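You operate a simulated robot arm through the tools that you are given. There is no shell and no other tool. Be economical: measure what you need, move in short steps, check, and stop when the job is done.

You run a simulated robot arm. Do the job below in one go: nothing can be reset, and whatever is moved stays where it is left.

TASK
Fill up the blue can with the large knob and turn it out.
Fine: long blue lever ON to fill, OFF again before the turntable takes the can out from under the coiling machine.

It is judged by the outcome, as a careful person would: the job done as asked, and still so three seconds after it is handed in. It fails if anything else is knocked over, pushed out of place, dropped, spilled or broken.

THE ROBOT
A 7-joint arm with a two-finger parallel gripper on a trunk, on a base that drives. Base frame: it is fixed to the floor where the robot stands at the start and does not move with it; the origin is under the middle of the robot, x ahead of it, y to its left, z up. Lengths are in m, angles in rad, forces in N, time in s.
With the tool pointing down near the work surface it reaches from about 0.32 to 0.42 m from the robot's upright axis, wherever it stands. Its first joint turns from -2.897 to 2.897 rad. Places, roughly: large knob [1.5, -0.6, 0.6]; long blue lever [0.5, 0.1, 0.9]; turntable [0.6, -0.1, 0.2]. Payload 3.91 kg.
The tool frame sits at the grasp point between the pads (the TCP): z along the fingers, y along the line on which they close. The tips reach 0.03 m beyond it. The gripper opens to 0.11 m. The fingers are 0.02 m wide and 0.01 m thick; the gripper's body (0.048 by 0.112 m) begins 0.055 m behind the TCP.
Orientation is that of the tool frame in the base frame, as [roll, pitch, yaw] about the fixed x, y, z axes, in that order (R = Rz(yaw) Ry(pitch) Rx(roll)). With the fingers straight down and closing along the base's y, the tool's x points along the base's -x, its y along +y and its z along -z.

THE INTERFACE
- The arm moves only by the tool servo_tool. Its argument "rows" is a list of rows, each a list of 7 numbers: the finger opening in m, from 0 to 0.11, then the shift along the tool's x, y, z in units of 300 mm (1.0 is 300 mm), then the turn, a rotation vector about the tool's x, y, z in units of 120 degrees (1.0 is 120 degrees). In form: [[gripper, tx, ty, tz, ax, ay, az], ...]. A call has 1 to 10 rows; each row is the pose to reach, as a shift and turn from the pose commanded when the call began, along the tool's axes at that moment. A call with a number of a shift or a turn outside -1 to 1 is refused whole. A row lasts 0.2 s, in which the tool goes at most 0.05 m and 0.15 rad; a call with a longer step from one row to the next is refused whole, and so is a gripper value outside its range. A pose out of reach is approached as far as the arm can. The call stops where the force on the tool passes 40 N (or 10 N more than at its start, if that is more) or the arm is blocked; 0.2 s more then pass. Each finger travels about 0.153 m/s and halts on what it meets, pressing with about 30 N; the grip force reading is that of the motor and also rises with nothing between the fingers. The clock runs only during rows and for 0.2 s after the last one: add rows that repeat a pose to give the fingers time. The reply holds the time, the measured pose of the TCP, the force on the tool along the base axes, the opening and the grip force, in the units named above and with some noise, with the torque about the TCP (base axes, N m) and any sound that the robot's microphone picked up.
- Cameras (640 x 400 px; columns grow to the right, rows downward): "scene" is now at [-0.0269, 0.101, 1.4754]; the picture's right is [-0.55, -0.84, 0.00], its down [-0.56, 0.37, -0.74] and it looks along [0.62, -0.40, -0.67] (base axes); focal length 252 px, centre (320, 200). "wrist" rides on the gripper at [0.077, 0.007, -0.114] in the tool frame; the picture's right is [-0.09, 1.00, 0.00], its down [-0.80, -0.07, -0.59] and it looks along [-0.59, -0.05, 0.80] (tool axes); focal length 270 px, centre (320, 200). There is no depth. A picture from a camera that has moved, and an enlarged one, comes with that camera's place and axes in the base frame and with its lens. The place of the scene camera against the robot may be out by one fixed shift of up to 0.025 m in any direction.
- grab_frame(camera): a new picture of that camera. The clock stands still meanwhile.
- slide_trunk(by): slides the trunk up (or, below 0, down) by that many m; the arm and the scene camera ride with it, the base frame stays. It gives what a move gives, with no picture.
- base_move(legs): drives the robot by 1 to 6 legs, each [ahead, turn to the left] in m and rad, along the robot's own axes; the way and the turn of a leg run together, so that a leg with both is an arc; at most 1.5 m and 3.142 rad a leg. The arm and the cameras ride along, it lands a little off, and it stops where it bumps. It gives what a move gives.
- turn_head(pan, tilt): turns the head with the scene camera to pan (to the left, within 2.705 rad either way) and tilt (down, from -0.506 to 1.204), counted from straight ahead of the robot. It gives what a move gives.
- zoom(camera, box): a new picture of the part [left, top, right, bottom] of that camera's present view, enlarged. The clock stands still meanwhile.
- close_job(): hands the job in; it is judged then, once.

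Go step by step. Nothing tells you exact positions but the pictures and the camera data: compare them with the known pose of the tool, close in by small moves and look again before you grip or let go. The budget is 120 turns and 78 pictures, counting those below and the enlarged ones. Unless the task says otherwise, let go and move clear before handing in.

The tools are called after "Emit:" by a JSON object that holds its "op" and its "data". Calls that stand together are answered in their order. servo_tool: Moves the arm, as the interface text tells. Its arguments: {"type":"object","properties":{"rows":{"type":"array"}},"required":["rows"]} The other tools are called the same way: slide_trunk (by) slides the trunk up or down; base_move (legs) drives the base; turn_head (pan, tilt) turns the head that bears the scene camera; grab_frame (camera) takes a picture; zoom (camera, box) takes an enlarged picture of a part of a camera's view; close_job () hands the job in.

At the start:

```text
time_s: 0.0
tcp_pos: [0.3576, -0.2048, 1.1912]
tcp_rot: [3.14, 0.001, -3.141]
wrist_force: [0.1, 0.0, 0.5]
ft_torque: [0.01, -0.02, 0.01]
opening: 0.11
grip_force: 0.1
trunk travel left (down, up): [-0.45, 0.16]
robot x, y, heading: [0.0015, 0.0036, -0.006]
head pan, tilt: [-0.579, 0.74]
```

scene: 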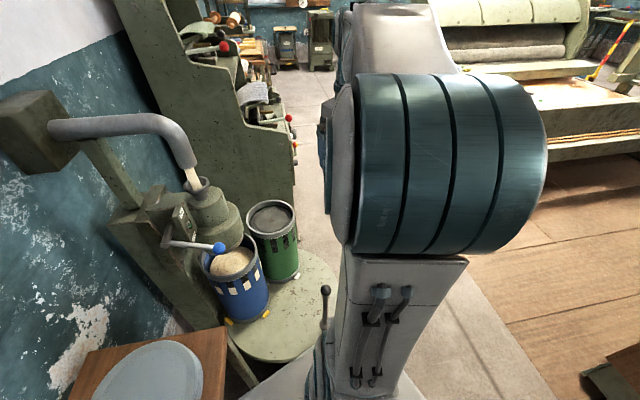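
wrist: 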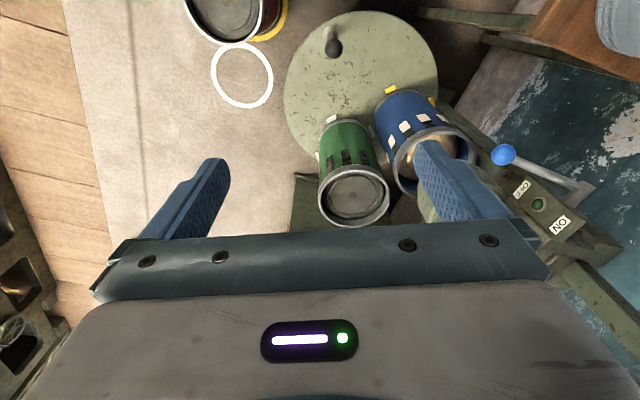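

I see a coiling machine on the left with the blue can under it, a blue-tipped lever with OFF/ON labels, a turntable with a post handle, and another machine behind with red knobs. First I take a closer look around.

Emit:
{"op": "zoom", "data": {"camera": "scene", "box": [100, 130, 340, 380]}}

Emit:
{"op": "zoom", "data": {"camera": "scene", "box": [160, 0, 340, 160]}}

Emit:
{"op": "zoom", "data": {"camera": "wrist", "box": [200, 0, 640, 275]}}

```text
1.60 times, centred on (220, 255) of scene
camera zoom: at [-0.0269, 0.101, 1.4754], right [-0.55, -0.84, 0.0], down [-0.56, 0.37, -0.74], along [0.62, -0.4, -0.67], focal length 402 px, centre (480, 112)
```

zoom: 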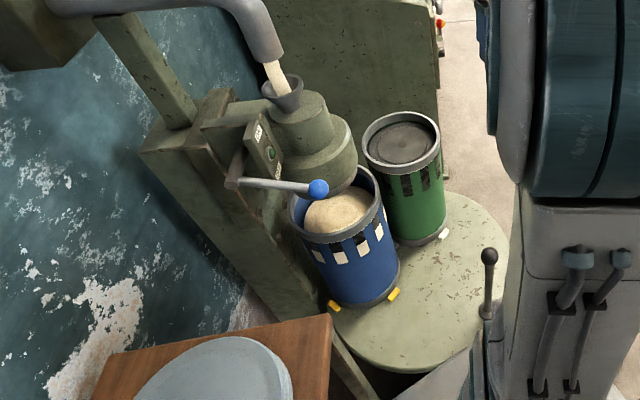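

```text
2.50 times, centred on (250, 80) of scene
camera zoom: at [-0.0269, 0.101, 1.4754], right [-0.55, -0.84, 0.0], down [-0.56, 0.37, -0.74], along [0.62, -0.4, -0.67], focal length 629 px, centre (495, 500)
```

zoom: 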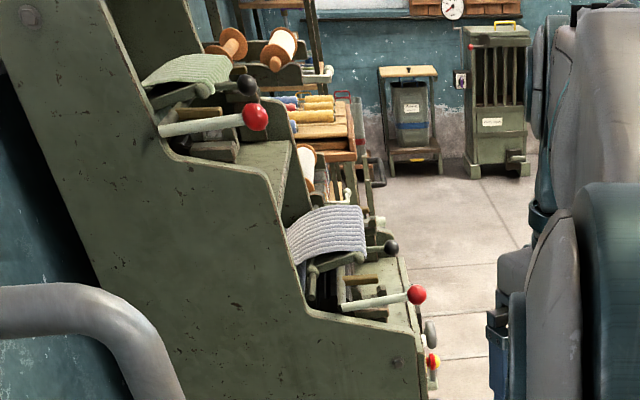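

```text
1.45 times, centred on (420, 138) of wrist
camera zoom: at [0.2799, -0.1973, 1.3086], right [0.09, 1.0, 0.0], down [0.8, -0.07, 0.59], along [0.59, -0.05, -0.8], focal length 393 px, centre (174, 291)
```

zoom: 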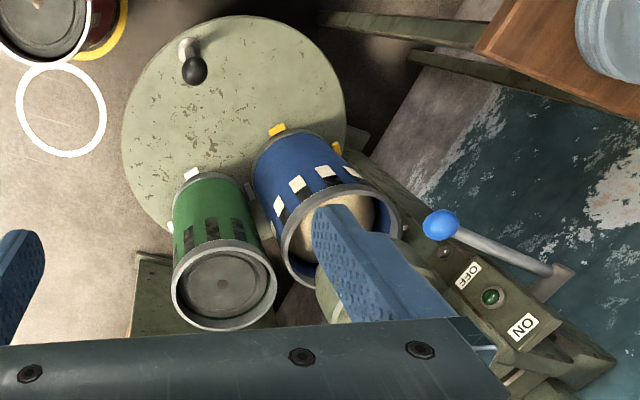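

Emit:
{"op": "zoom", "data": {"camera": "scene", "box": [262, 100, 326, 164]}}

Emit:
{"op": "turn_head", "data": {"pan": -0.2, "tilt": 0.9}}

Emit:
{"op": "grab_frame", "data": {"camera": "scene"}}

```text
6.25 times, centred on (294, 132) of scene
camera zoom: at [-0.0269, 0.101, 1.4754], right [-0.55, -0.84, 0.0], down [-0.56, 0.37, -0.74], along [0.62, -0.4, -0.67], focal length 1572 px, centre (482, 625)
```

zoom: 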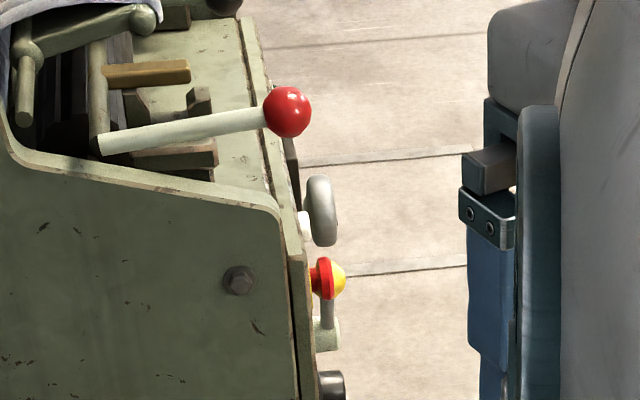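

```text
time_s: 0.8
tcp_pos: [0.357, -0.2033, 1.1933]
tcp_rot: [3.141, -0.001, 3.141]
wrist_force: [-0.6, -0.7, 0.2]
ft_torque: [0.04, 0.02, 0.0]
opening: 0.1099
grip_force: 0.0
trunk travel left (down, up): [-0.45, 0.16]
robot x, y, heading: [0.0049, -0.0012, -0.001]
head pan, tilt: [-0.201, 0.901]
```

```text
71 pictures are left
camera scene: at [-0.0226, 0.1315, 1.4627], right [-0.2, -0.98, 0.0], down [-0.77, 0.16, -0.62], along [0.61, -0.12, -0.78], focal length 252 px, centre (320, 200)
```

scene: 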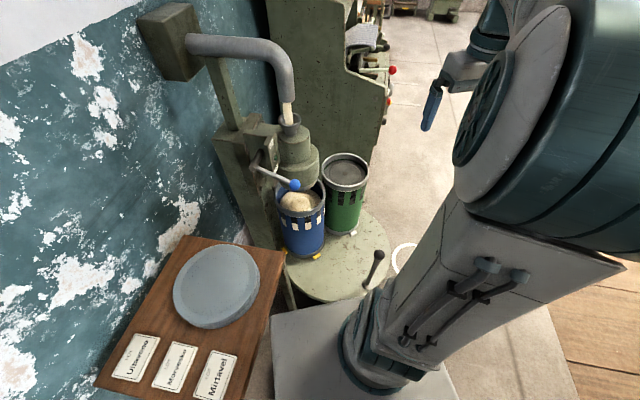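

Emit:
{"op": "turn_head", "data": {"pan": -1.4, "tilt": 0.5}}

Emit:
{"op": "grab_frame", "data": {"camera": "scene"}}

Emit:
{"op": "zoom", "data": {"camera": "wrist", "box": [0, 0, 320, 200]}}

```text
time_s: 2.2
tcp_pos: [0.3565, -0.2039, 1.1919]
tcp_rot: [-3.141, 0.0, 3.14]
wrist_force: [0.6, 0.3, 0.3]
ft_torque: [0.0, -0.03, -0.05]
opening: 0.11
grip_force: 0.0
trunk travel left (down, up): [-0.45, 0.16]
robot x, y, heading: [0.0025, 0.0008, -0.002]
head pan, tilt: [-1.4, 0.499]
```

```text
70 pictures are left
camera scene: at [-0.081, 0.057, 1.4965], right [-0.99, -0.17, 0.0], down [-0.08, 0.47, -0.88], along [0.15, -0.86, -0.48], focal length 252 px, centre (320, 200)
```

scene: 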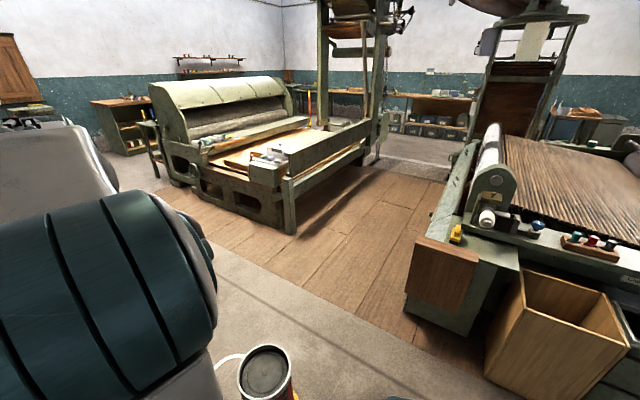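

```text
2.00 times, centred on (160, 100) of wrist
camera zoom: at [0.2799, -0.1973, 1.3086], right [0.09, 1.0, 0.0], down [0.8, -0.07, 0.59], along [0.59, -0.05, -0.8], focal length 541 px, centre (640, 400)
```

zoom: 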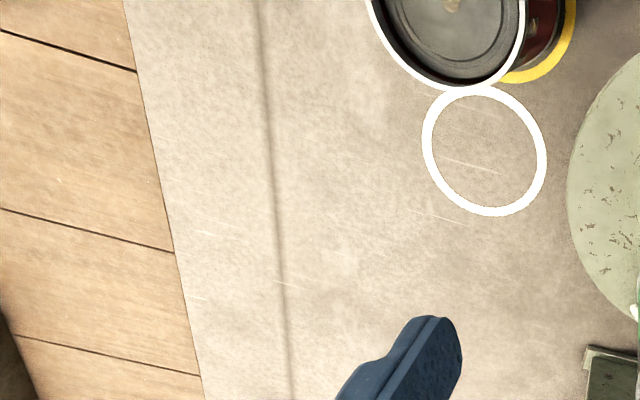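

Emit:
{"op": "turn_head", "data": {"pan": -0.3, "tilt": 0.8}}

Emit:
{"op": "zoom", "data": {"camera": "scene", "box": [180, 100, 340, 260]}}

Emit:
{"op": "zoom", "data": {"camera": "scene", "box": [60, 220, 300, 400]}}

Emit:
{"op": "zoom", "data": {"camera": "wrist", "box": [300, 60, 600, 250]}}

```text
time_s: 3.6
tcp_pos: [0.358, -0.2027, 1.1922]
tcp_rot: [-3.14, 0.002, 3.14]
wrist_force: [-0.2, 0.9, -0.2]
ft_torque: [0.04, 0.0, 0.01]
opening: 0.11
grip_force: 0.1
trunk travel left (down, up): [-0.45, 0.16]
robot x, y, heading: [-0.0011, 0.0032, 0.0]
head pan, tilt: [-0.3, 0.799]
```

```text
2.50 times, centred on (260, 180) of scene
camera zoom: at [-0.0195, 0.1227, 1.4706], right [-0.3, -0.96, 0.0], down [-0.68, 0.21, -0.7], along [0.67, -0.21, -0.72], focal length 629 px, centre (470, 250)
```

zoom: 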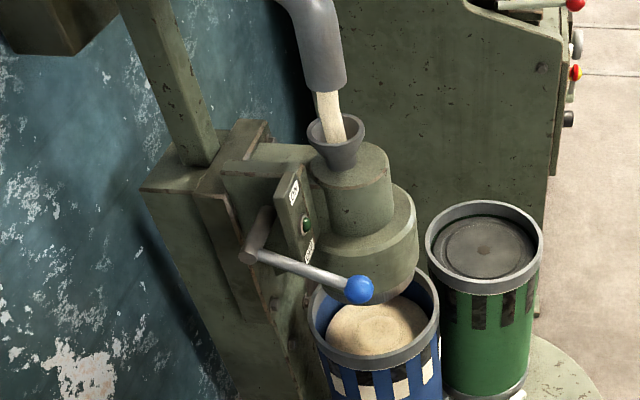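

```text
2.22 times, centred on (180, 310) of scene
camera zoom: at [-0.0195, 0.1227, 1.4706], right [-0.3, -0.96, 0.0], down [-0.68, 0.21, -0.7], along [0.67, -0.21, -0.72], focal length 559 px, centre (631, -44)
```

zoom: 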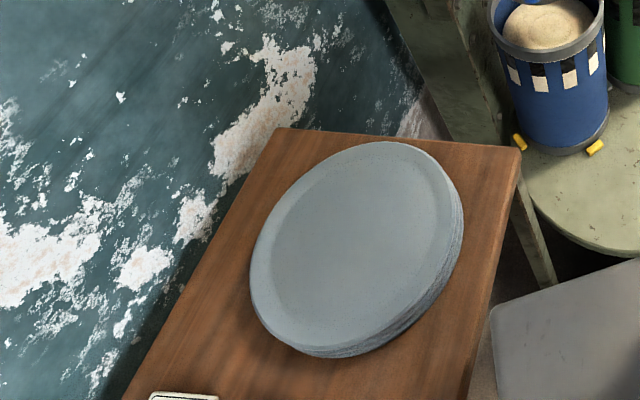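

```text
2.11 times, centred on (450, 155) of wrist
camera zoom: at [0.2799, -0.1972, 1.3086], right [0.09, 1.0, 0.0], down [0.8, -0.07, 0.59], along [0.59, -0.05, -0.8], focal length 569 px, centre (46, 295)
```

zoom: 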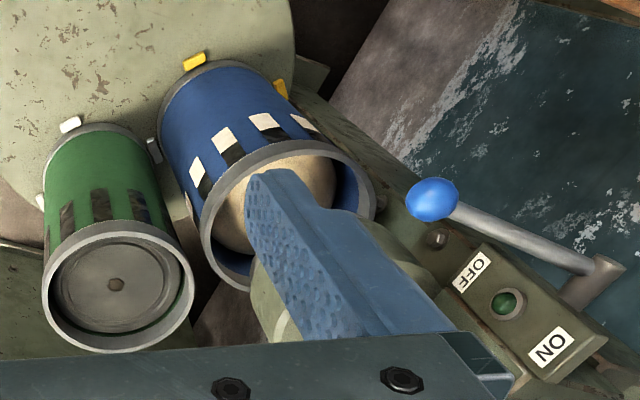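

Emit:
{"op": "turn_head", "data": {"pan": -2.3, "tilt": 0.9}}

Emit:
{"op": "grab_frame", "data": {"camera": "scene"}}

Emit:
{"op": "turn_head", "data": {"pan": -1.3, "tilt": 1.1}}

Emit:
{"op": "grab_frame", "data": {"camera": "scene"}}

```text
time_s: 5.5
tcp_pos: [0.3573, -0.2052, 1.1921]
tcp_rot: [3.141, 0.001, -3.141]
wrist_force: [0.4, -0.3, 0.3]
ft_torque: [-0.01, 0.01, -0.01]
opening: 0.1101
grip_force: 0.0
trunk travel left (down, up): [-0.45, 0.16]
robot x, y, heading: [-0.0028, 0.0018, 0.0]
head pan, tilt: [-2.3, 0.901]
```

```text
65 pictures are left
camera scene: at [-0.1469, 0.0903, 1.4626], right [-0.75, 0.67, 0.0], down [0.52, 0.58, -0.62], along [-0.41, -0.46, -0.78], focal length 252 px, centre (320, 200)
```

scene: 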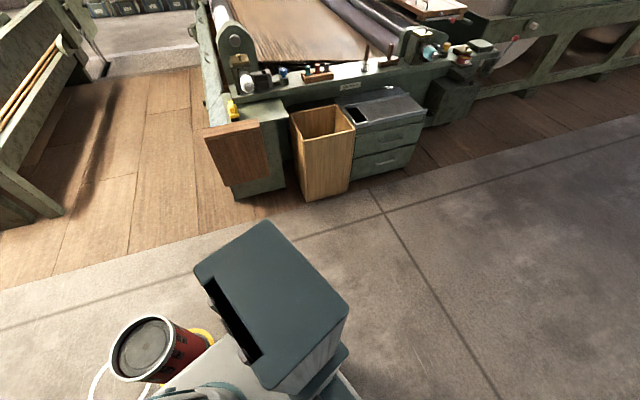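

```text
time_s: 6.8
tcp_pos: [0.3574, -0.2043, 1.1924]
tcp_rot: [3.142, 0.0, -3.141]
wrist_force: [0.7, 0.3, 0.3]
ft_torque: [-0.01, 0.01, 0.01]
opening: 0.11
grip_force: 0.0
trunk travel left (down, up): [-0.45, 0.16]
robot x, y, heading: [0.0006, 0.0015, 0.004]
head pan, tilt: [-1.3, 1.1]
```

```text
64 pictures are left
camera scene: at [-0.0798, 0.0858, 1.4488], right [-0.96, -0.27, 0.0], down [-0.24, 0.86, -0.45], along [0.12, -0.44, -0.89], focal length 252 px, centre (320, 200)
```

scene: 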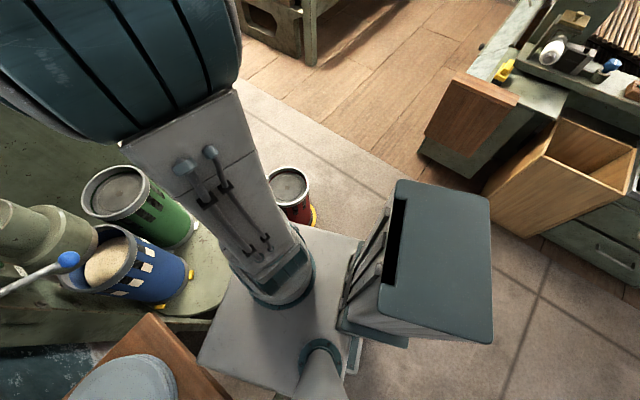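

I want to see the large knob's panel before touching anything, so I back away and drive round the red can to look.

Emit:
{"op": "base_move", "data": {"legs": [[-0.75, 0], [0, -0.95], [1.4, 0]]}}

Emit:
{"op": "turn_head", "data": {"pan": 0.8, "tilt": 0.6}}

Emit:
{"op": "grab_frame", "data": {"camera": "scene"}}

```text
time_s: 19.9
tcp_pos: [0.0795, -1.554, 1.1935]
tcp_rot: [3.141, 0.0, 2.177]
wrist_force: [-0.4, 0.0, 0.2]
ft_torque: [-0.04, 0.04, -0.02]
opening: 0.1098
grip_force: 0.1
trunk travel left (down, up): [-0.45, 0.16]
robot x, y, heading: [0.0387, -1.1422, -0.958]
head pan, tilt: [-1.3, 1.1]
```

```text
time_s: 21.9
tcp_pos: [0.0777, -1.5544, 1.1913]
tcp_rot: [-3.141, 0.0, 2.176]
wrist_force: [0.4, 0.6, 0.2]
ft_torque: [-0.02, 0.03, -0.02]
opening: 0.11
grip_force: 0.0
trunk travel left (down, up): [-0.45, 0.16]
robot x, y, heading: [0.0432, -1.1449, -0.965]
head pan, tilt: [0.799, 0.6]
```

```text
63 pictures are left
camera scene: at [0.1886, -1.0129, 1.4874], right [-0.17, -0.99, 0.0], down [-0.56, 0.09, -0.82], along [0.81, -0.14, -0.57], focal length 252 px, centre (320, 200)
```

scene: 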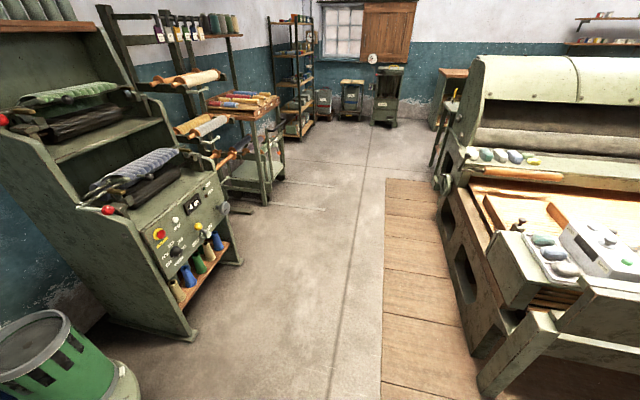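

Emit:
{"op": "zoom", "data": {"camera": "scene", "box": [130, 170, 250, 270]}}

```text
4.00 times, centred on (190, 220) of scene
camera zoom: at [0.1886, -1.0129, 1.4874], right [-0.17, -0.99, 0.0], down [-0.56, 0.09, -0.82], along [0.81, -0.14, -0.57], focal length 1006 px, centre (840, 120)
```

zoom: 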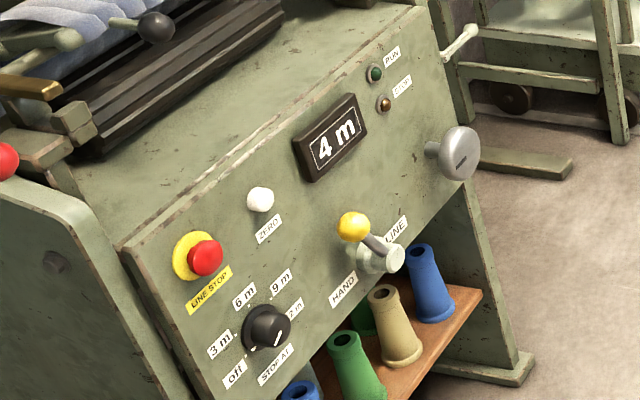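

The rear machine has a metre counter ("4 m"), a STOP AT selector, a HAND/LINE lever and a large silver knob. I drive closer to read the knob.

Emit:
{"op": "base_move", "data": {"legs": [[0, 0.91], [1.38, 0], [0, 1.6]]}}

Emit:
{"op": "turn_head", "data": {"pan": 0.0, "tilt": 0.9}}

Emit:
{"op": "grab_frame", "data": {"camera": "scene"}}

Emit:
{"op": "grab_frame", "data": {"camera": "wrist"}}

```text
time_s: 35.0
tcp_pos: [1.6397, -0.8738, 1.1934]
tcp_rot: [-3.141, 0.001, -1.595]
wrist_force: [0.2, 0.7, -0.4]
ft_torque: [-0.01, -0.01, 0.03]
opening: 0.1102
grip_force: 0.0
trunk travel left (down, up): [-0.45, 0.16]
robot x, y, heading: [1.4241, -1.2281, 1.543]
head pan, tilt: [0.799, 0.6]
```

```text
time_s: 36.2
tcp_pos: [1.6406, -0.874, 1.1925]
tcp_rot: [3.141, 0.0, -1.595]
wrist_force: [0.5, -0.6, -0.8]
ft_torque: [0.0, -0.03, 0.0]
opening: 0.1102
grip_force: 0.1
trunk travel left (down, up): [-0.45, 0.16]
robot x, y, heading: [1.4263, -1.227, 1.541]
head pan, tilt: [0.0, 0.901]
```

```text
61 pictures are left
camera scene: at [1.2561, -1.2271, 1.4627], right [1.0, -0.02, 0.0], down [-0.02, -0.78, -0.62], along [0.02, 0.62, -0.78], focal length 252 px, centre (320, 200)
```

scene: 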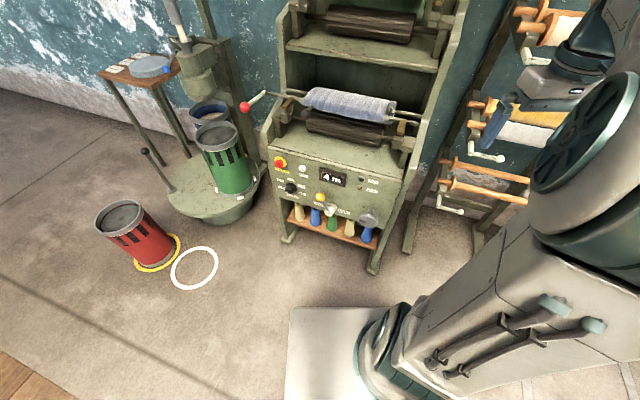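

```text
60 pictures are left
camera wrist: at [1.6301, -0.9508, 1.3086], right [-0.99, 0.11, 0.0], down [0.09, 0.8, 0.59], along [0.07, 0.59, -0.8], focal length 270 px, centre (320, 200)
```

wrist: 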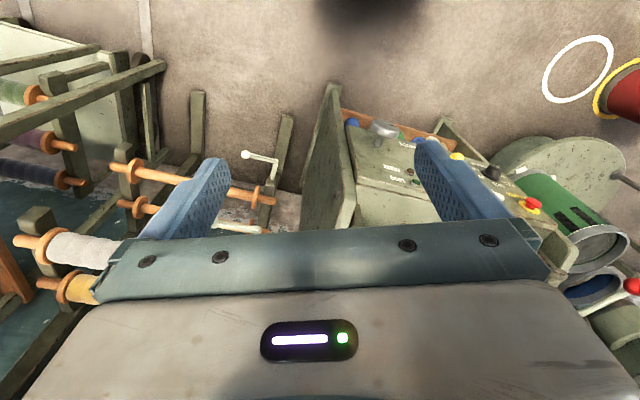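

Emit:
{"op": "zoom", "data": {"camera": "scene", "box": [264, 145, 400, 230]}}

Emit:
{"op": "zoom", "data": {"camera": "scene", "box": [320, 165, 400, 230]}}

```text
4.71 times, centred on (332, 188) of scene
camera zoom: at [1.2561, -1.2271, 1.4627], right [1.0, -0.02, 0.0], down [-0.02, -0.78, -0.62], along [0.02, 0.62, -0.78], focal length 1184 px, centre (264, 259)
```

zoom: 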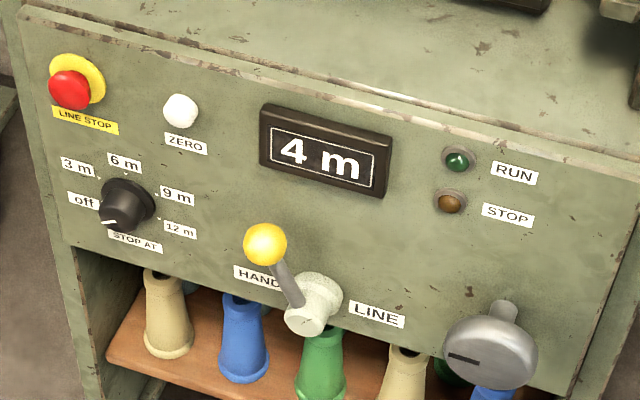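

```text
6.15 times, centred on (360, 198) of scene
camera zoom: at [1.2561, -1.2271, 1.4627], right [1.0, -0.02, 0.0], down [-0.02, -0.78, -0.62], along [0.02, 0.62, -0.78], focal length 1548 px, centre (74, 215)
```

zoom: 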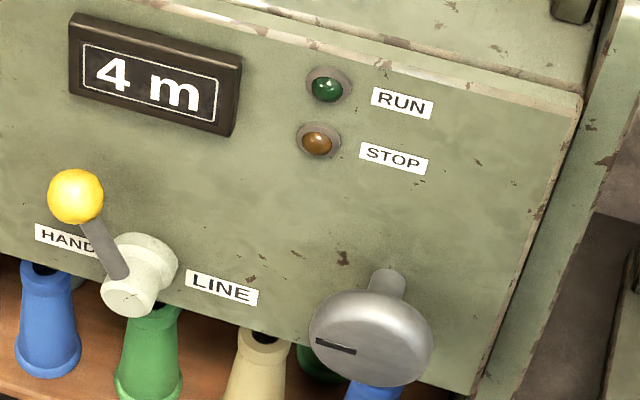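

The yellow selector already stands at HAND, so the large knob evidently feeds by hand while the blue lever is ON. Let me check how well the blue can is visible from here.

Emit:
{"op": "zoom", "data": {"camera": "scene", "box": [130, 50, 270, 230]}}

```text
2.22 times, centred on (200, 140) of scene
camera zoom: at [1.2561, -1.2271, 1.4627], right [1.0, -0.02, 0.0], down [-0.02, -0.78, -0.62], along [0.02, 0.62, -0.78], focal length 559 px, centre (587, 333)
```

zoom: 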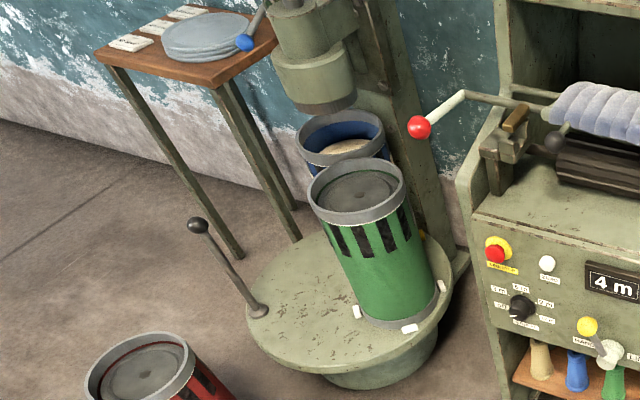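

Now I drive back to the start place to put the blue lever ON first.

Emit:
{"op": "base_move", "data": {"legs": [[0, -1.56], [-1.38, 0], [0, -0.94], [-1.4, 0], [0, 0.95]]}}

```text
time_s: 58.2
tcp_pos: [-0.3969, -0.2745, 1.1923]
tcp_rot: [-3.141, -0.001, 3.137]
wrist_force: [-0.3, 0.4, 0.7]
ft_torque: [-0.02, -0.01, 0.02]
opening: 0.1098
grip_force: 0.1
trunk travel left (down, up): [-0.45, 0.16]
robot x, y, heading: [-0.7559, -0.0687, -0.007]
head pan, tilt: [0.0, 0.901]
```

Emit:
{"op": "base_move", "data": {"legs": [[0, 0.16], [0.45, 0], [0, -0.153], [0.3, 0]]}}

Emit:
{"op": "turn_head", "data": {"pan": -0.25, "tilt": 0.75}}

Emit:
{"op": "zoom", "data": {"camera": "scene", "box": [190, 90, 350, 250]}}

Emit:
{"op": "zoom", "data": {"camera": "wrist", "box": [440, 100, 640, 300]}}

```text
time_s: 63.9
tcp_pos: [0.3484, -0.2033, 1.1917]
tcp_rot: [3.141, 0.0, -3.14]
wrist_force: [-0.1, -0.1, 0.4]
ft_torque: [0.01, 0.02, 0.01]
opening: 0.1099
grip_force: 0.1
trunk travel left (down, up): [-0.45, 0.16]
robot x, y, heading: [-0.0102, 0.0044, 0.005]
head pan, tilt: [0.0, 0.901]
```

```text
time_s: 64.7
tcp_pos: [0.3491, -0.2022, 1.1924]
tcp_rot: [-3.141, 0.0, -3.139]
wrist_force: [-0.4, 0.0, 0.4]
ft_torque: [0.01, -0.03, 0.02]
opening: 0.1099
grip_force: 0.1
trunk travel left (down, up): [-0.45, 0.16]
robot x, y, heading: [-0.0117, 0.002, 0.002]
head pan, tilt: [-0.25, 0.75]
```

```text
2.50 times, centred on (270, 170) of scene
camera zoom: at [-0.0258, 0.127, 1.4745], right [-0.25, -0.97, 0.0], down [-0.66, 0.17, -0.73], along [0.71, -0.18, -0.68], focal length 629 px, centre (445, 275)
```

zoom: 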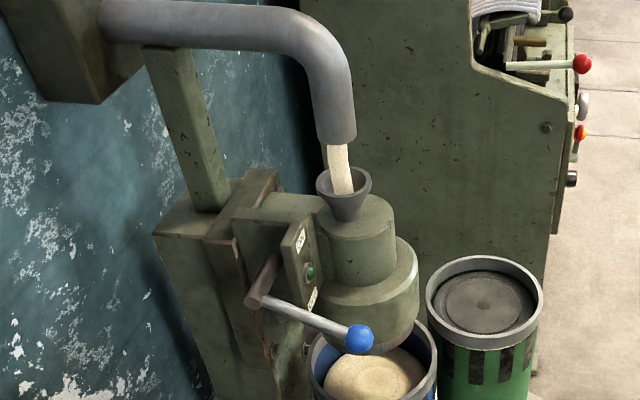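

```text
2.00 times, centred on (540, 200) of wrist
camera zoom: at [0.271, -0.196, 1.3086], right [0.09, 1.0, 0.0], down [0.8, -0.07, 0.59], along [0.59, -0.05, -0.8], focal length 541 px, centre (-120, 200)
```

zoom: 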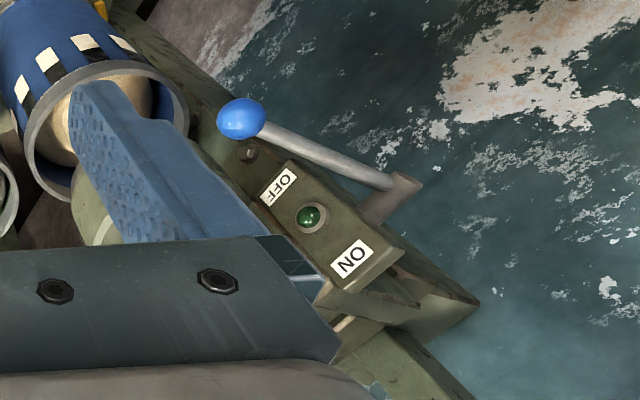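

Emit:
{"op": "zoom", "data": {"camera": "scene", "box": [240, 140, 300, 190]}}

Emit:
{"op": "zoom", "data": {"camera": "wrist", "box": [535, 130, 605, 200]}}

```text
8.00 times, centred on (270, 165) of scene
camera zoom: at [-0.0258, 0.127, 1.4745], right [-0.25, -0.97, 0.0], down [-0.66, 0.17, -0.73], along [0.71, -0.18, -0.68], focal length 2012 px, centre (720, 480)
```

zoom: 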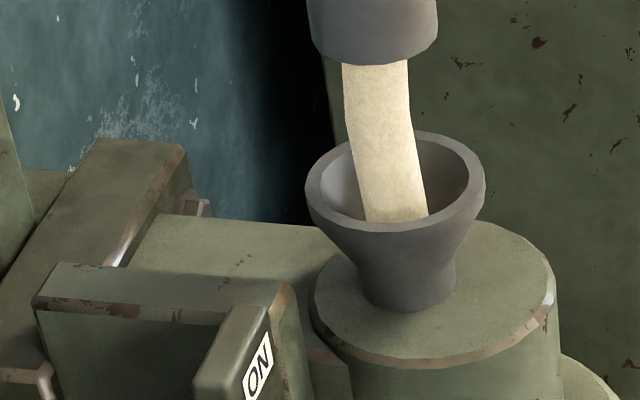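

```text
5.71 times, centred on (570, 165) of wrist
camera zoom: at [0.271, -0.196, 1.3086], right [0.09, 1.0, 0.0], down [0.8, -0.07, 0.59], along [0.59, -0.05, -0.8], focal length 1544 px, centre (-1109, 400)
```

zoom: 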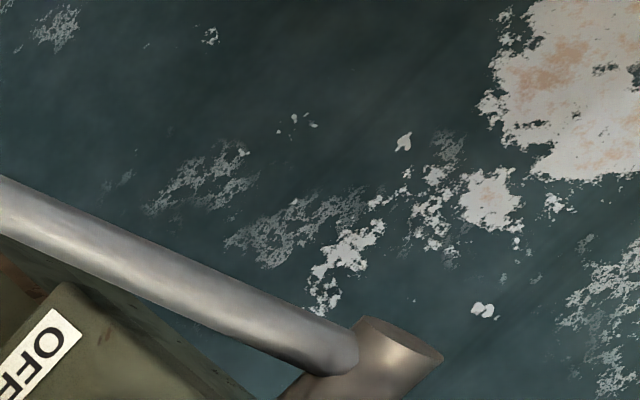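

Emit:
{"op": "zoom", "data": {"camera": "scene", "box": [240, 175, 310, 235]}}

Emit:
{"op": "zoom", "data": {"camera": "wrist", "box": [530, 160, 610, 240]}}

```text
6.67 times, centred on (275, 205) of scene
camera zoom: at [-0.0258, 0.127, 1.4745], right [-0.25, -0.97, 0.0], down [-0.66, 0.17, -0.73], along [0.71, -0.18, -0.68], focal length 1677 px, centre (620, 167)
```

zoom: 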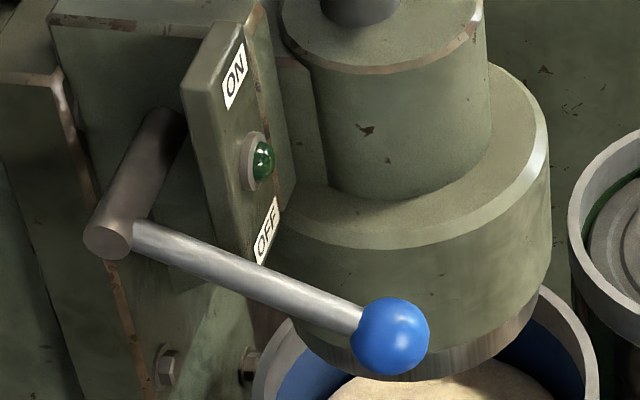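

```text
5.00 times, centred on (570, 200) of wrist
camera zoom: at [0.271, -0.196, 1.3086], right [0.09, 1.0, 0.0], down [0.8, -0.07, 0.59], along [0.59, -0.05, -0.8], focal length 1351 px, centre (-930, 200)
```

zoom: 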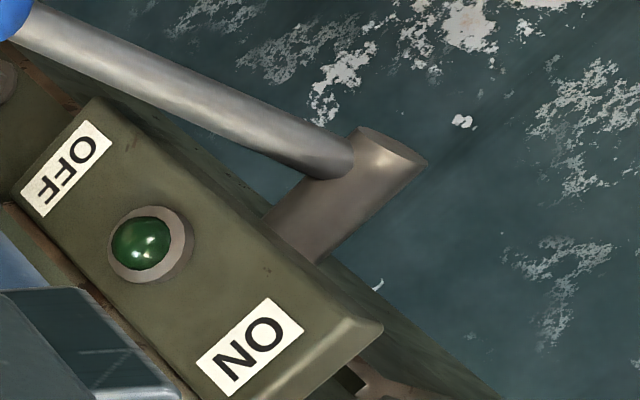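

The lever pivots on a horizontal shaft: OFF is down, ON is up. I'll point the closed fingers forward and lift the rod from below, so first I bring the tool to a level pose in front of it.

Emit:
{"op": "servo_tool", "data": {"rows": [[0.05, -0.013, 0.1, 0.06, 0, -0.07, 0], [0, -0.026, 0.2, 0.12, 0, -0.14, 0], [0, -0.039, 0.3, 0.18, 0, -0.21, 0], [0, -0.052, 0.4, 0.24, 0, -0.28, 0], [0, -0.065, 0.5, 0.3, 0, -0.35, 0], [0, -0.078, 0.6, 0.36, 0, -0.42, 0], [0, -0.091, 0.7, 0.42, 0, -0.49, 0], [0, -0.104, 0.8, 0.48, 0, -0.56, 0], [0, -0.117, 0.9, 0.54, 0, -0.63, 0], [0, -0.13, 1.0, 0.6, 0, -0.7, 0]]}}

Emit:
{"op": "grab_frame", "data": {"camera": "scene"}}

Emit:
{"op": "grab_frame", "data": {"camera": "wrist"}}

```text
time_s: 66.8
tcp_pos: [0.4748, 0.1772, 1.0339]
tcp_rot: [-3.132, 1.461, -3.131]
wrist_force: [0.9, -0.1, 0.1]
ft_torque: [-0.04, -0.05, -0.04]
opening: 0.0
grip_force: 30.0
out of reach, approached as far as the arm can: row 6, 7, 8, 9, 10
trunk travel left (down, up): [-0.45, 0.16]
robot x, y, heading: [-0.0061, 0.0006, 0.005]
head pan, tilt: [-0.25, 0.75]
```

```text
50 pictures are left
camera scene: at [-0.022, 0.1293, 1.4743], right [-0.25, -0.97, 0.0], down [-0.66, 0.17, -0.73], along [0.71, -0.18, -0.68], focal length 252 px, centre (320, 200)
```

scene: 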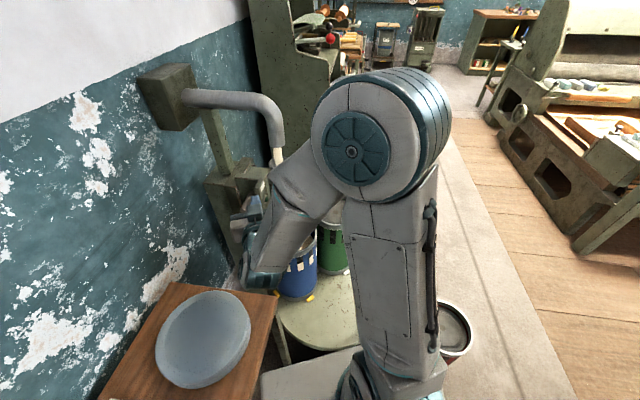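

```text
49 pictures are left
camera wrist: at [0.3518, 0.1829, 0.9719], right [0.01, 1.0, 0.09], down [-0.5, -0.07, 0.86], along [0.86, -0.05, 0.5], focal length 270 px, centre (320, 200)
```

wrist: 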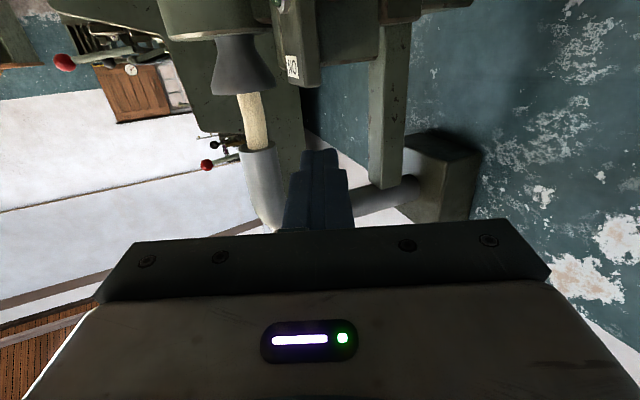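

Level from the front is cramped by the side table, so instead I'll grip the ball from above with the tool pointing down. I go back up to a downward pose.

Emit:
{"op": "servo_tool", "data": {"rows": [[0, -0.066, -0.03, -0.01, 0, 0.07, 0], [0, -0.13, -0.06, -0.02, 0, 0.14, 0], [0, -0.2, -0.09, -0.03, 0, 0.21, 0], [0, -0.26, -0.12, -0.04, 0, 0.28, 0], [0, -0.33, -0.15, -0.05, 0, 0.35, 0], [0, -0.4, -0.18, -0.06, 0, 0.42, 0], [0, -0.46, -0.21, -0.07, 0, 0.49, 0], [0, -0.53, -0.24, -0.08, 0, 0.56, 0], [0, -0.6, -0.27, -0.09, 0, 0.63, 0], [0, -0.66, -0.3, -0.1, 0, 0.7, 0]]}}

```text
time_s: 69.2
tcp_pos: [0.4707, 0.0389, 1.2394]
tcp_rot: [-3.137, 0.002, 3.021]
wrist_force: [-0.6, 0.6, 0.5]
ft_torque: [-0.09, 0.01, 0.0]
opening: 0.0
grip_force: 30.3
trunk travel left (down, up): [-0.45, 0.16]
robot x, y, heading: [-0.0095, -0.0003, 0.003]
head pan, tilt: [-0.25, 0.75]
stopped in row 10: the arm was blocked; the commanded pose is now the measured one
```

Emit:
{"op": "grab_frame", "data": {"camera": "scene"}}

Emit:
{"op": "grab_frame", "data": {"camera": "wrist"}}

```text
48 pictures are left
camera scene: at [-0.0268, 0.1343, 1.4741], right [-0.24, -0.97, 0.0], down [-0.66, 0.16, -0.73], along [0.71, -0.18, -0.68], focal length 252 px, centre (320, 200)
```

scene: 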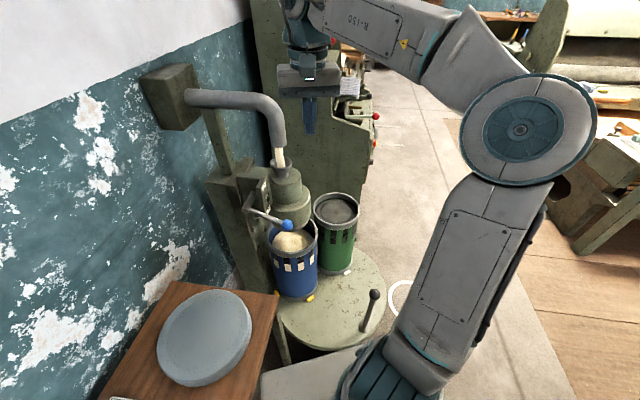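

```text
47 pictures are left
camera wrist: at [0.3958, 0.0549, 1.3549], right [0.21, 0.98, 0.0], down [0.79, -0.17, 0.6], along [0.58, -0.13, -0.8], focal length 270 px, centre (320, 200)
```

wrist: 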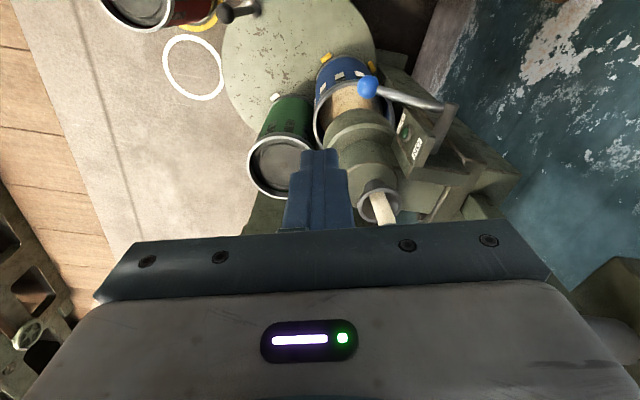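

Nothing touched; it looks like an arm limit. Now I turn the tool about the vertical so the pads close along the lever's shaft axis, staying in front of and above the ball.

Emit:
{"op": "servo_tool", "data": {"rows": [[0.03, 0.01, 0.012, 0.04, 0, 0, -0.06], [0.06, 0.02, 0.025, 0.08, 0, 0, -0.12], [0.06, 0.03, 0.037, 0.12, 0, 0, -0.18], [0.06, 0.04, 0.05, 0.16, 0, 0, -0.24], [0.06, 0.05, 0.062, 0.2, 0, 0, -0.3], [0.06, 0.06, 0.074, 0.24, 0, 0, -0.36], [0.06, 0.07, 0.087, 0.28, 0, 0, -0.42], [0.06, 0.08, 0.1, 0.32, 0, 0, -0.48], [0.06, 0.08, 0.112, 0.36, 0, 0, -0.54], [0.06, 0.08, 0.124, 0.4, 0, 0, -0.575]]}}

Emit:
{"op": "grab_frame", "data": {"camera": "wrist"}}

```text
time_s: 71.5
tcp_pos: [0.4534, 0.0748, 1.1185]
tcp_rot: [3.141, -0.002, -2.057]
wrist_force: [-0.8, 0.7, 0.3]
ft_torque: [0.01, 0.04, 0.01]
opening: 0.0601
grip_force: 0.1
trunk travel left (down, up): [-0.45, 0.16]
robot x, y, heading: [-0.007, -0.0003, 0.001]
head pan, tilt: [-0.25, 0.75]
```

```text
46 pictures are left
camera wrist: at [0.4109, 0.0105, 1.2345], right [-0.84, 0.54, 0.0], down [0.44, 0.68, 0.59], along [0.32, 0.5, -0.8], focal length 270 px, centre (320, 200)
```

wrist: 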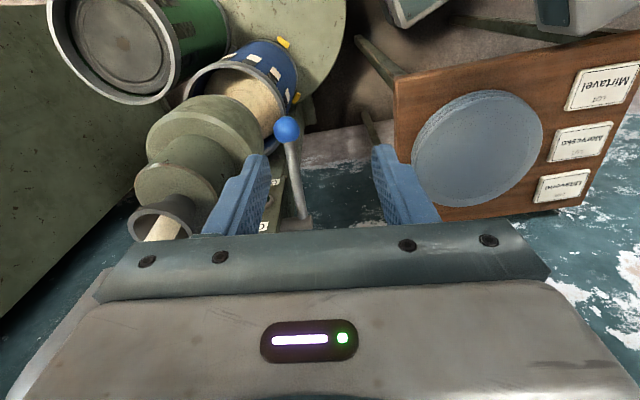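

The ball triangulates to about (0.525, 0.106, 0.878) and the pads line up with the lever. I go above it and look again.

Emit:
{"op": "servo_tool", "data": {"rows": [[0.054, -0.05, -0.04, 0.1, 0, 0, 0], [0.054, -0.1, -0.08, 0.2, 0, 0, 0], [0.054, -0.15, -0.12, 0.3, 0, 0, 0], [0.054, -0.203, -0.157, 0.393, 0, 0, 0], [0.054, -0.203, -0.157, 0.393, 0, 0, 0]]}}

Emit:
{"op": "grab_frame", "data": {"camera": "wrist"}}

```text
time_s: 72.7
tcp_pos: [0.5242, 0.107, 0.9997]
tcp_rot: [-3.141, -0.001, -2.058]
wrist_force: [0.9, 0.1, 0.0]
ft_torque: [0.0, 0.0, 0.01]
opening: 0.0539
grip_force: 0.1
trunk travel left (down, up): [-0.45, 0.16]
robot x, y, heading: [-0.0054, -0.0029, 0.003]
head pan, tilt: [-0.25, 0.75]
```

```text
45 pictures are left
camera wrist: at [0.4819, 0.0431, 1.1163], right [-0.84, 0.54, 0.0], down [0.44, 0.68, 0.59], along [0.32, 0.5, -0.8], focal length 270 px, centre (320, 200)
```

wrist: 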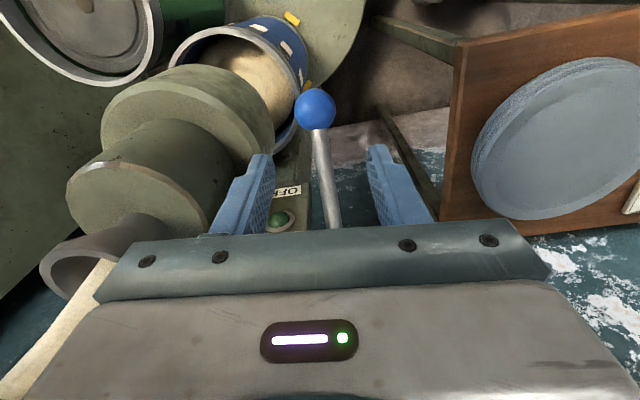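

Emit:
{"op": "servo_tool", "data": {"rows": [[0.054, 0, 0, 0.1, 0, 0, 0], [0.054, 0, 0, 0.2, 0, 0, 0], [0.054, 0, 0, 0.3, 0, 0, 0], [0.054, 0, 0, 0.4, 0, 0, 0], [0.054, 0, 0, 0.4, 0, 0, 0]]}}

Emit:
{"op": "grab_frame", "data": {"camera": "wrist"}}

Emit:
{"op": "zoom", "data": {"camera": "scene", "box": [200, 130, 360, 290]}}

```text
time_s: 73.8
tcp_pos: [0.5232, 0.1049, 0.8786]
tcp_rot: [-3.141, 0.002, -2.057]
wrist_force: [1.1, -0.2, 0.0]
ft_torque: [0.02, -0.02, -0.01]
opening: 0.0539
grip_force: 0.1
trunk travel left (down, up): [-0.45, 0.16]
robot x, y, heading: [-0.0084, 0.0043, 0.0]
head pan, tilt: [-0.25, 0.75]
```

```text
44 pictures are left
camera wrist: at [0.4813, 0.0419, 0.9955], right [-0.84, 0.54, 0.0], down [0.44, 0.67, 0.59], along [0.32, 0.5, -0.8], focal length 270 px, centre (320, 200)
```

wrist: 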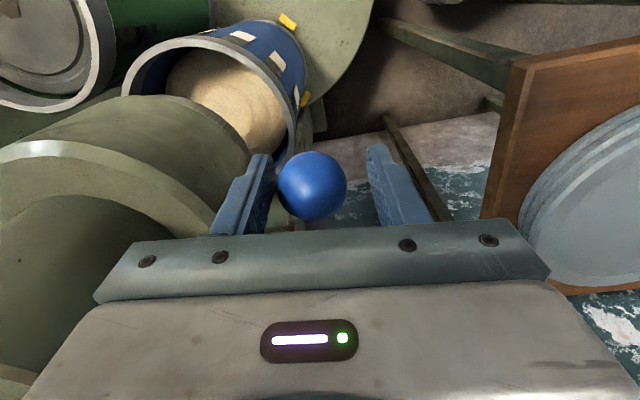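

```text
2.50 times, centred on (280, 210) of scene
camera zoom: at [-0.0254, 0.127, 1.4745], right [-0.25, -0.97, 0.0], down [-0.66, 0.17, -0.73], along [0.71, -0.18, -0.68], focal length 629 px, centre (420, 175)
```

zoom: 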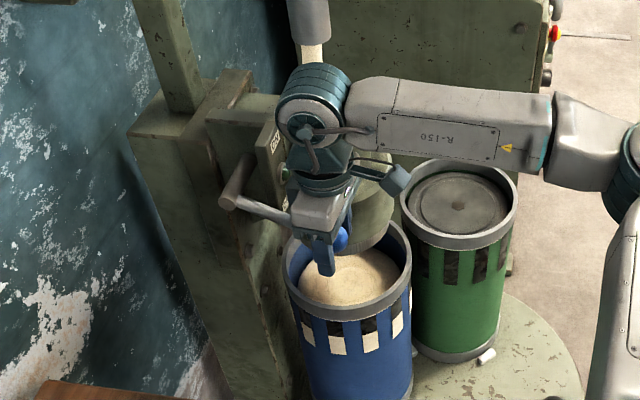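

Emit:
{"op": "servo_tool", "data": {"rows": [[0.034, 0, -0.008, 0, 0, 0, 0], [0.02, 0, -0.008, 0, 0, 0, 0], [0.02, 0, -0.008, 0, 0, 0, 0]]}}

```text
time_s: 74.7
tcp_pos: [0.5281, 0.1053, 0.8796]
tcp_rot: [-3.14, 0.0, -2.064]
wrist_force: [21.7, -7.9, 3.4]
ft_torque: [0.29, -0.66, -0.38]
opening: 0.0371
grip_force: 45.0
trunk travel left (down, up): [-0.45, 0.16]
robot x, y, heading: [-0.0101, -0.0019, -0.003]
head pan, tilt: [-0.25, 0.75]
```

Emit:
{"op": "servo_tool", "data": {"rows": [[0.02, 0, -0.01, 0, 0, 0, 0], [0.02, 0.012, -0.01, -0.031, 0, 0, 0], [0.02, 0.023, -0.01, -0.062, 0, 0, 0], [0.02, 0.03, -0.01, -0.092, 0, 0, 0], [0.02, 0.036, -0.01, -0.122, 0, 0, 0]]}}

```text
time_s: 75.8
tcp_pos: [0.5234, 0.0941, 0.915]
tcp_rot: [-3.14, -0.003, -2.067]
wrist_force: [24.3, -16.1, -13.3]
ft_torque: [-1.28, 0.34, -0.21]
opening: 0.0371
grip_force: 44.4
out of reach, approached as far as the arm can: row 1, 2, 3, 4, 5
trunk travel left (down, up): [-0.45, 0.16]
robot x, y, heading: [-0.0088, 0.0015, 0.0]
head pan, tilt: [-0.25, 0.75]
```

The ball is gripped and rising with the lever; I continue along the arc.

Emit:
{"op": "servo_tool", "data": {"rows": [[0.02, 0.004, 0, -0.031, 0, 0, 0], [0.02, 0.003, 0, -0.062, 0, 0, 0], [0.02, 0, 0, -0.092, 0, 0, 0], [0.02, -0.007, 0, -0.122, 0, 0, 0]]}}

Emit:
{"op": "zoom", "data": {"camera": "scene", "box": [200, 130, 360, 290]}}

```text
time_s: 76.8
tcp_pos: [0.5253, 0.0939, 0.9522]
tcp_rot: [3.141, 0.0, -2.061]
wrist_force: [18.6, -31.4, -9.1]
ft_torque: [-1.43, 0.26, -0.2]
opening: 0.0375
grip_force: 45.1
trunk travel left (down, up): [-0.45, 0.16]
robot x, y, heading: [-0.0118, 0.0045, -0.008]
head pan, tilt: [-0.25, 0.75]
```

```text
2.50 times, centred on (280, 210) of scene
camera zoom: at [-0.0215, 0.1227, 1.4749], right [-0.25, -0.97, 0.0], down [-0.66, 0.17, -0.73], along [0.71, -0.18, -0.68], focal length 629 px, centre (420, 175)
```

zoom: 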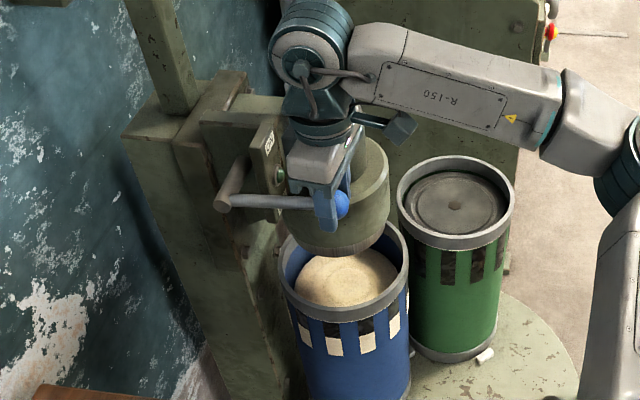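

Emit:
{"op": "servo_tool", "data": {"rows": [[0.02, 0.015, -0.015, 0, 0, 0, 0], [0.02, 0.015, -0.02, -0.03, 0, 0, 0], [0.02, 0.008, -0.02, -0.06, 0, 0, 0], [0.02, -0.002, -0.02, -0.09, 0, 0, 0], [0.02, -0.015, -0.02, -0.12, 0, 0, 0]]}}

```text
time_s: 78.0
tcp_pos: [0.5263, 0.1014, 0.9881]
tcp_rot: [3.139, -0.001, -2.059]
wrist_force: [8.9, -9.6, -9.5]
ft_torque: [-1.29, 0.49, 0.02]
opening: 0.037
grip_force: 44.7
out of reach, approached as far as the arm can: row 1, 2, 3, 4, 5
trunk travel left (down, up): [-0.45, 0.16]
robot x, y, heading: [-0.0065, 0.0003, 0.003]
head pan, tilt: [-0.25, 0.75]
```

Emit:
{"op": "servo_tool", "data": {"rows": [[0.02, -0.015, 0, -0.03, 0, 0, 0], [0.02, -0.035, 0, -0.06, 0, 0, 0]]}}

Emit:
{"op": "zoom", "data": {"camera": "scene", "box": [200, 130, 360, 290]}}

```text
time_s: 78.7
tcp_pos: [0.5289, 0.1075, 1.0053]
tcp_rot: [3.137, -0.006, -2.06]
wrist_force: [-15.5, -17.7, -31.0]
ft_torque: [-0.38, 0.28, 0.02]
opening: 0.038
grip_force: 44.7
trunk travel left (down, up): [-0.45, 0.16]
robot x, y, heading: [-0.0118, 0.0029, -0.002]
head pan, tilt: [-0.25, 0.75]
```

```text
2.50 times, centred on (280, 210) of scene
camera zoom: at [-0.0255, 0.1246, 1.4741], right [-0.25, -0.97, 0.0], down [-0.66, 0.17, -0.73], along [0.71, -0.18, -0.68], focal length 629 px, centre (420, 175)
```

zoom: 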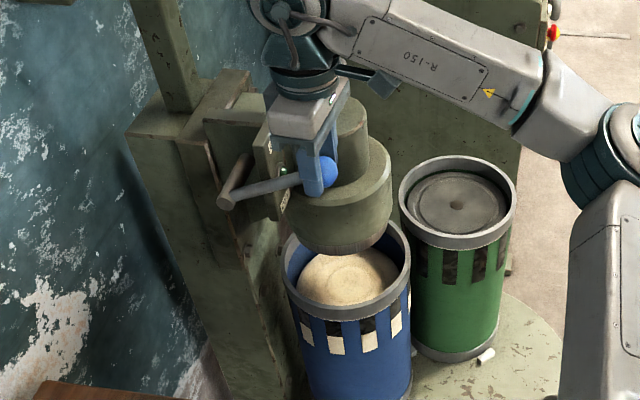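

Emit:
{"op": "servo_tool", "data": {"rows": [[0.054, 0, 0, 0.01, 0, 0, 0], [0.056, 0, 0, 0.01, 0, 0, 0], [0.056, 0, 0, -0.13, 0, 0, 0], [0.056, 0, 0, -0.28, 0, 0, 0], [0.056, 0, 0, -0.4, 0, 0, 0]]}}

Emit:
{"op": "zoom", "data": {"camera": "scene", "box": [220, 140, 340, 260]}}

Emit:
{"op": "grab_frame", "data": {"camera": "wrist"}}

```text
time_s: 79.8
tcp_pos: [0.5047, 0.1241, 1.1157]
tcp_rot: [-3.141, 0.002, -2.062]
wrist_force: [0.0, -0.9, 0.3]
ft_torque: [0.0, 0.01, 0.02]
opening: 0.056
grip_force: 0.1
out of reach, approached as far as the arm can: row 3, 4, 5
trunk travel left (down, up): [-0.45, 0.16]
robot x, y, heading: [-0.0073, -0.0007, -0.002]
head pan, tilt: [-0.25, 0.75]
```

```text
3.33 times, centred on (280, 200) of scene
camera zoom: at [-0.0257, 0.1267, 1.4745], right [-0.25, -0.97, 0.0], down [-0.66, 0.17, -0.73], along [0.71, -0.18, -0.68], focal length 838 px, centre (453, 200)
```

zoom: 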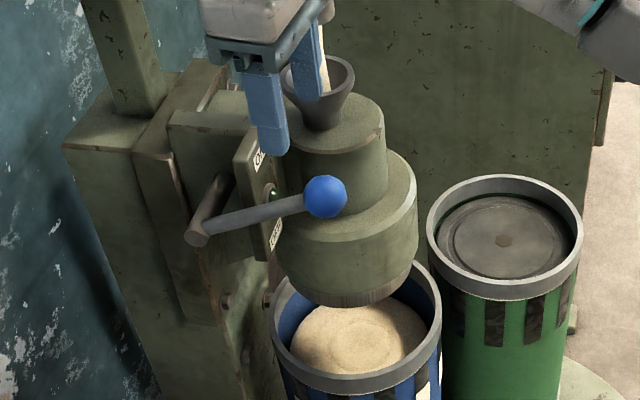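

```text
39 pictures are left
camera wrist: at [0.4626, 0.0587, 1.2316], right [-0.84, 0.55, 0.0], down [0.44, 0.67, 0.6], along [0.33, 0.5, -0.8], focal length 270 px, centre (320, 200)
```

wrist: 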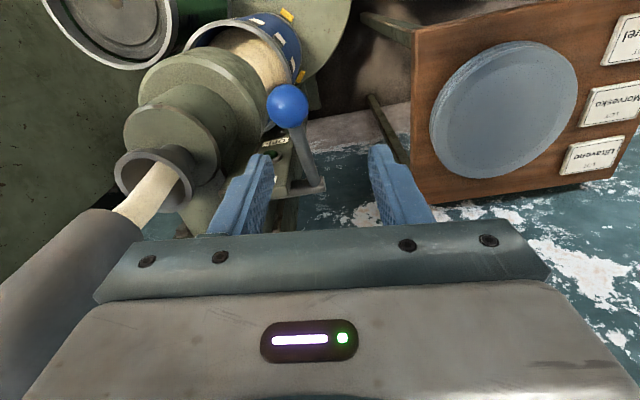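

Emit:
{"op": "zoom", "data": {"camera": "wrist", "box": [240, 70, 340, 210]}}

```text
2.86 times, centred on (290, 140) of wrist
camera zoom: at [0.4626, 0.0587, 1.2316], right [-0.84, 0.55, 0.0], down [0.44, 0.67, 0.6], along [0.33, 0.5, -0.8], focal length 772 px, centre (406, 371)
```

zoom: 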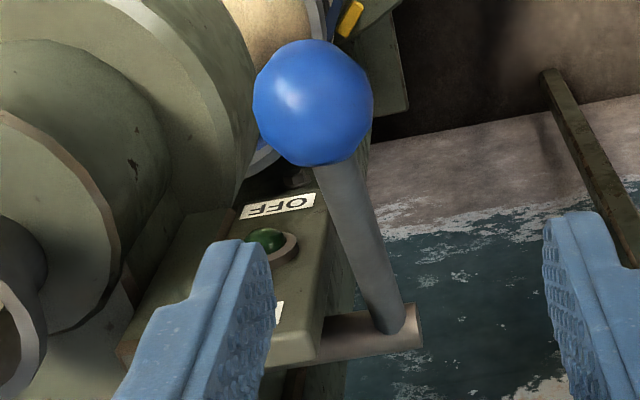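

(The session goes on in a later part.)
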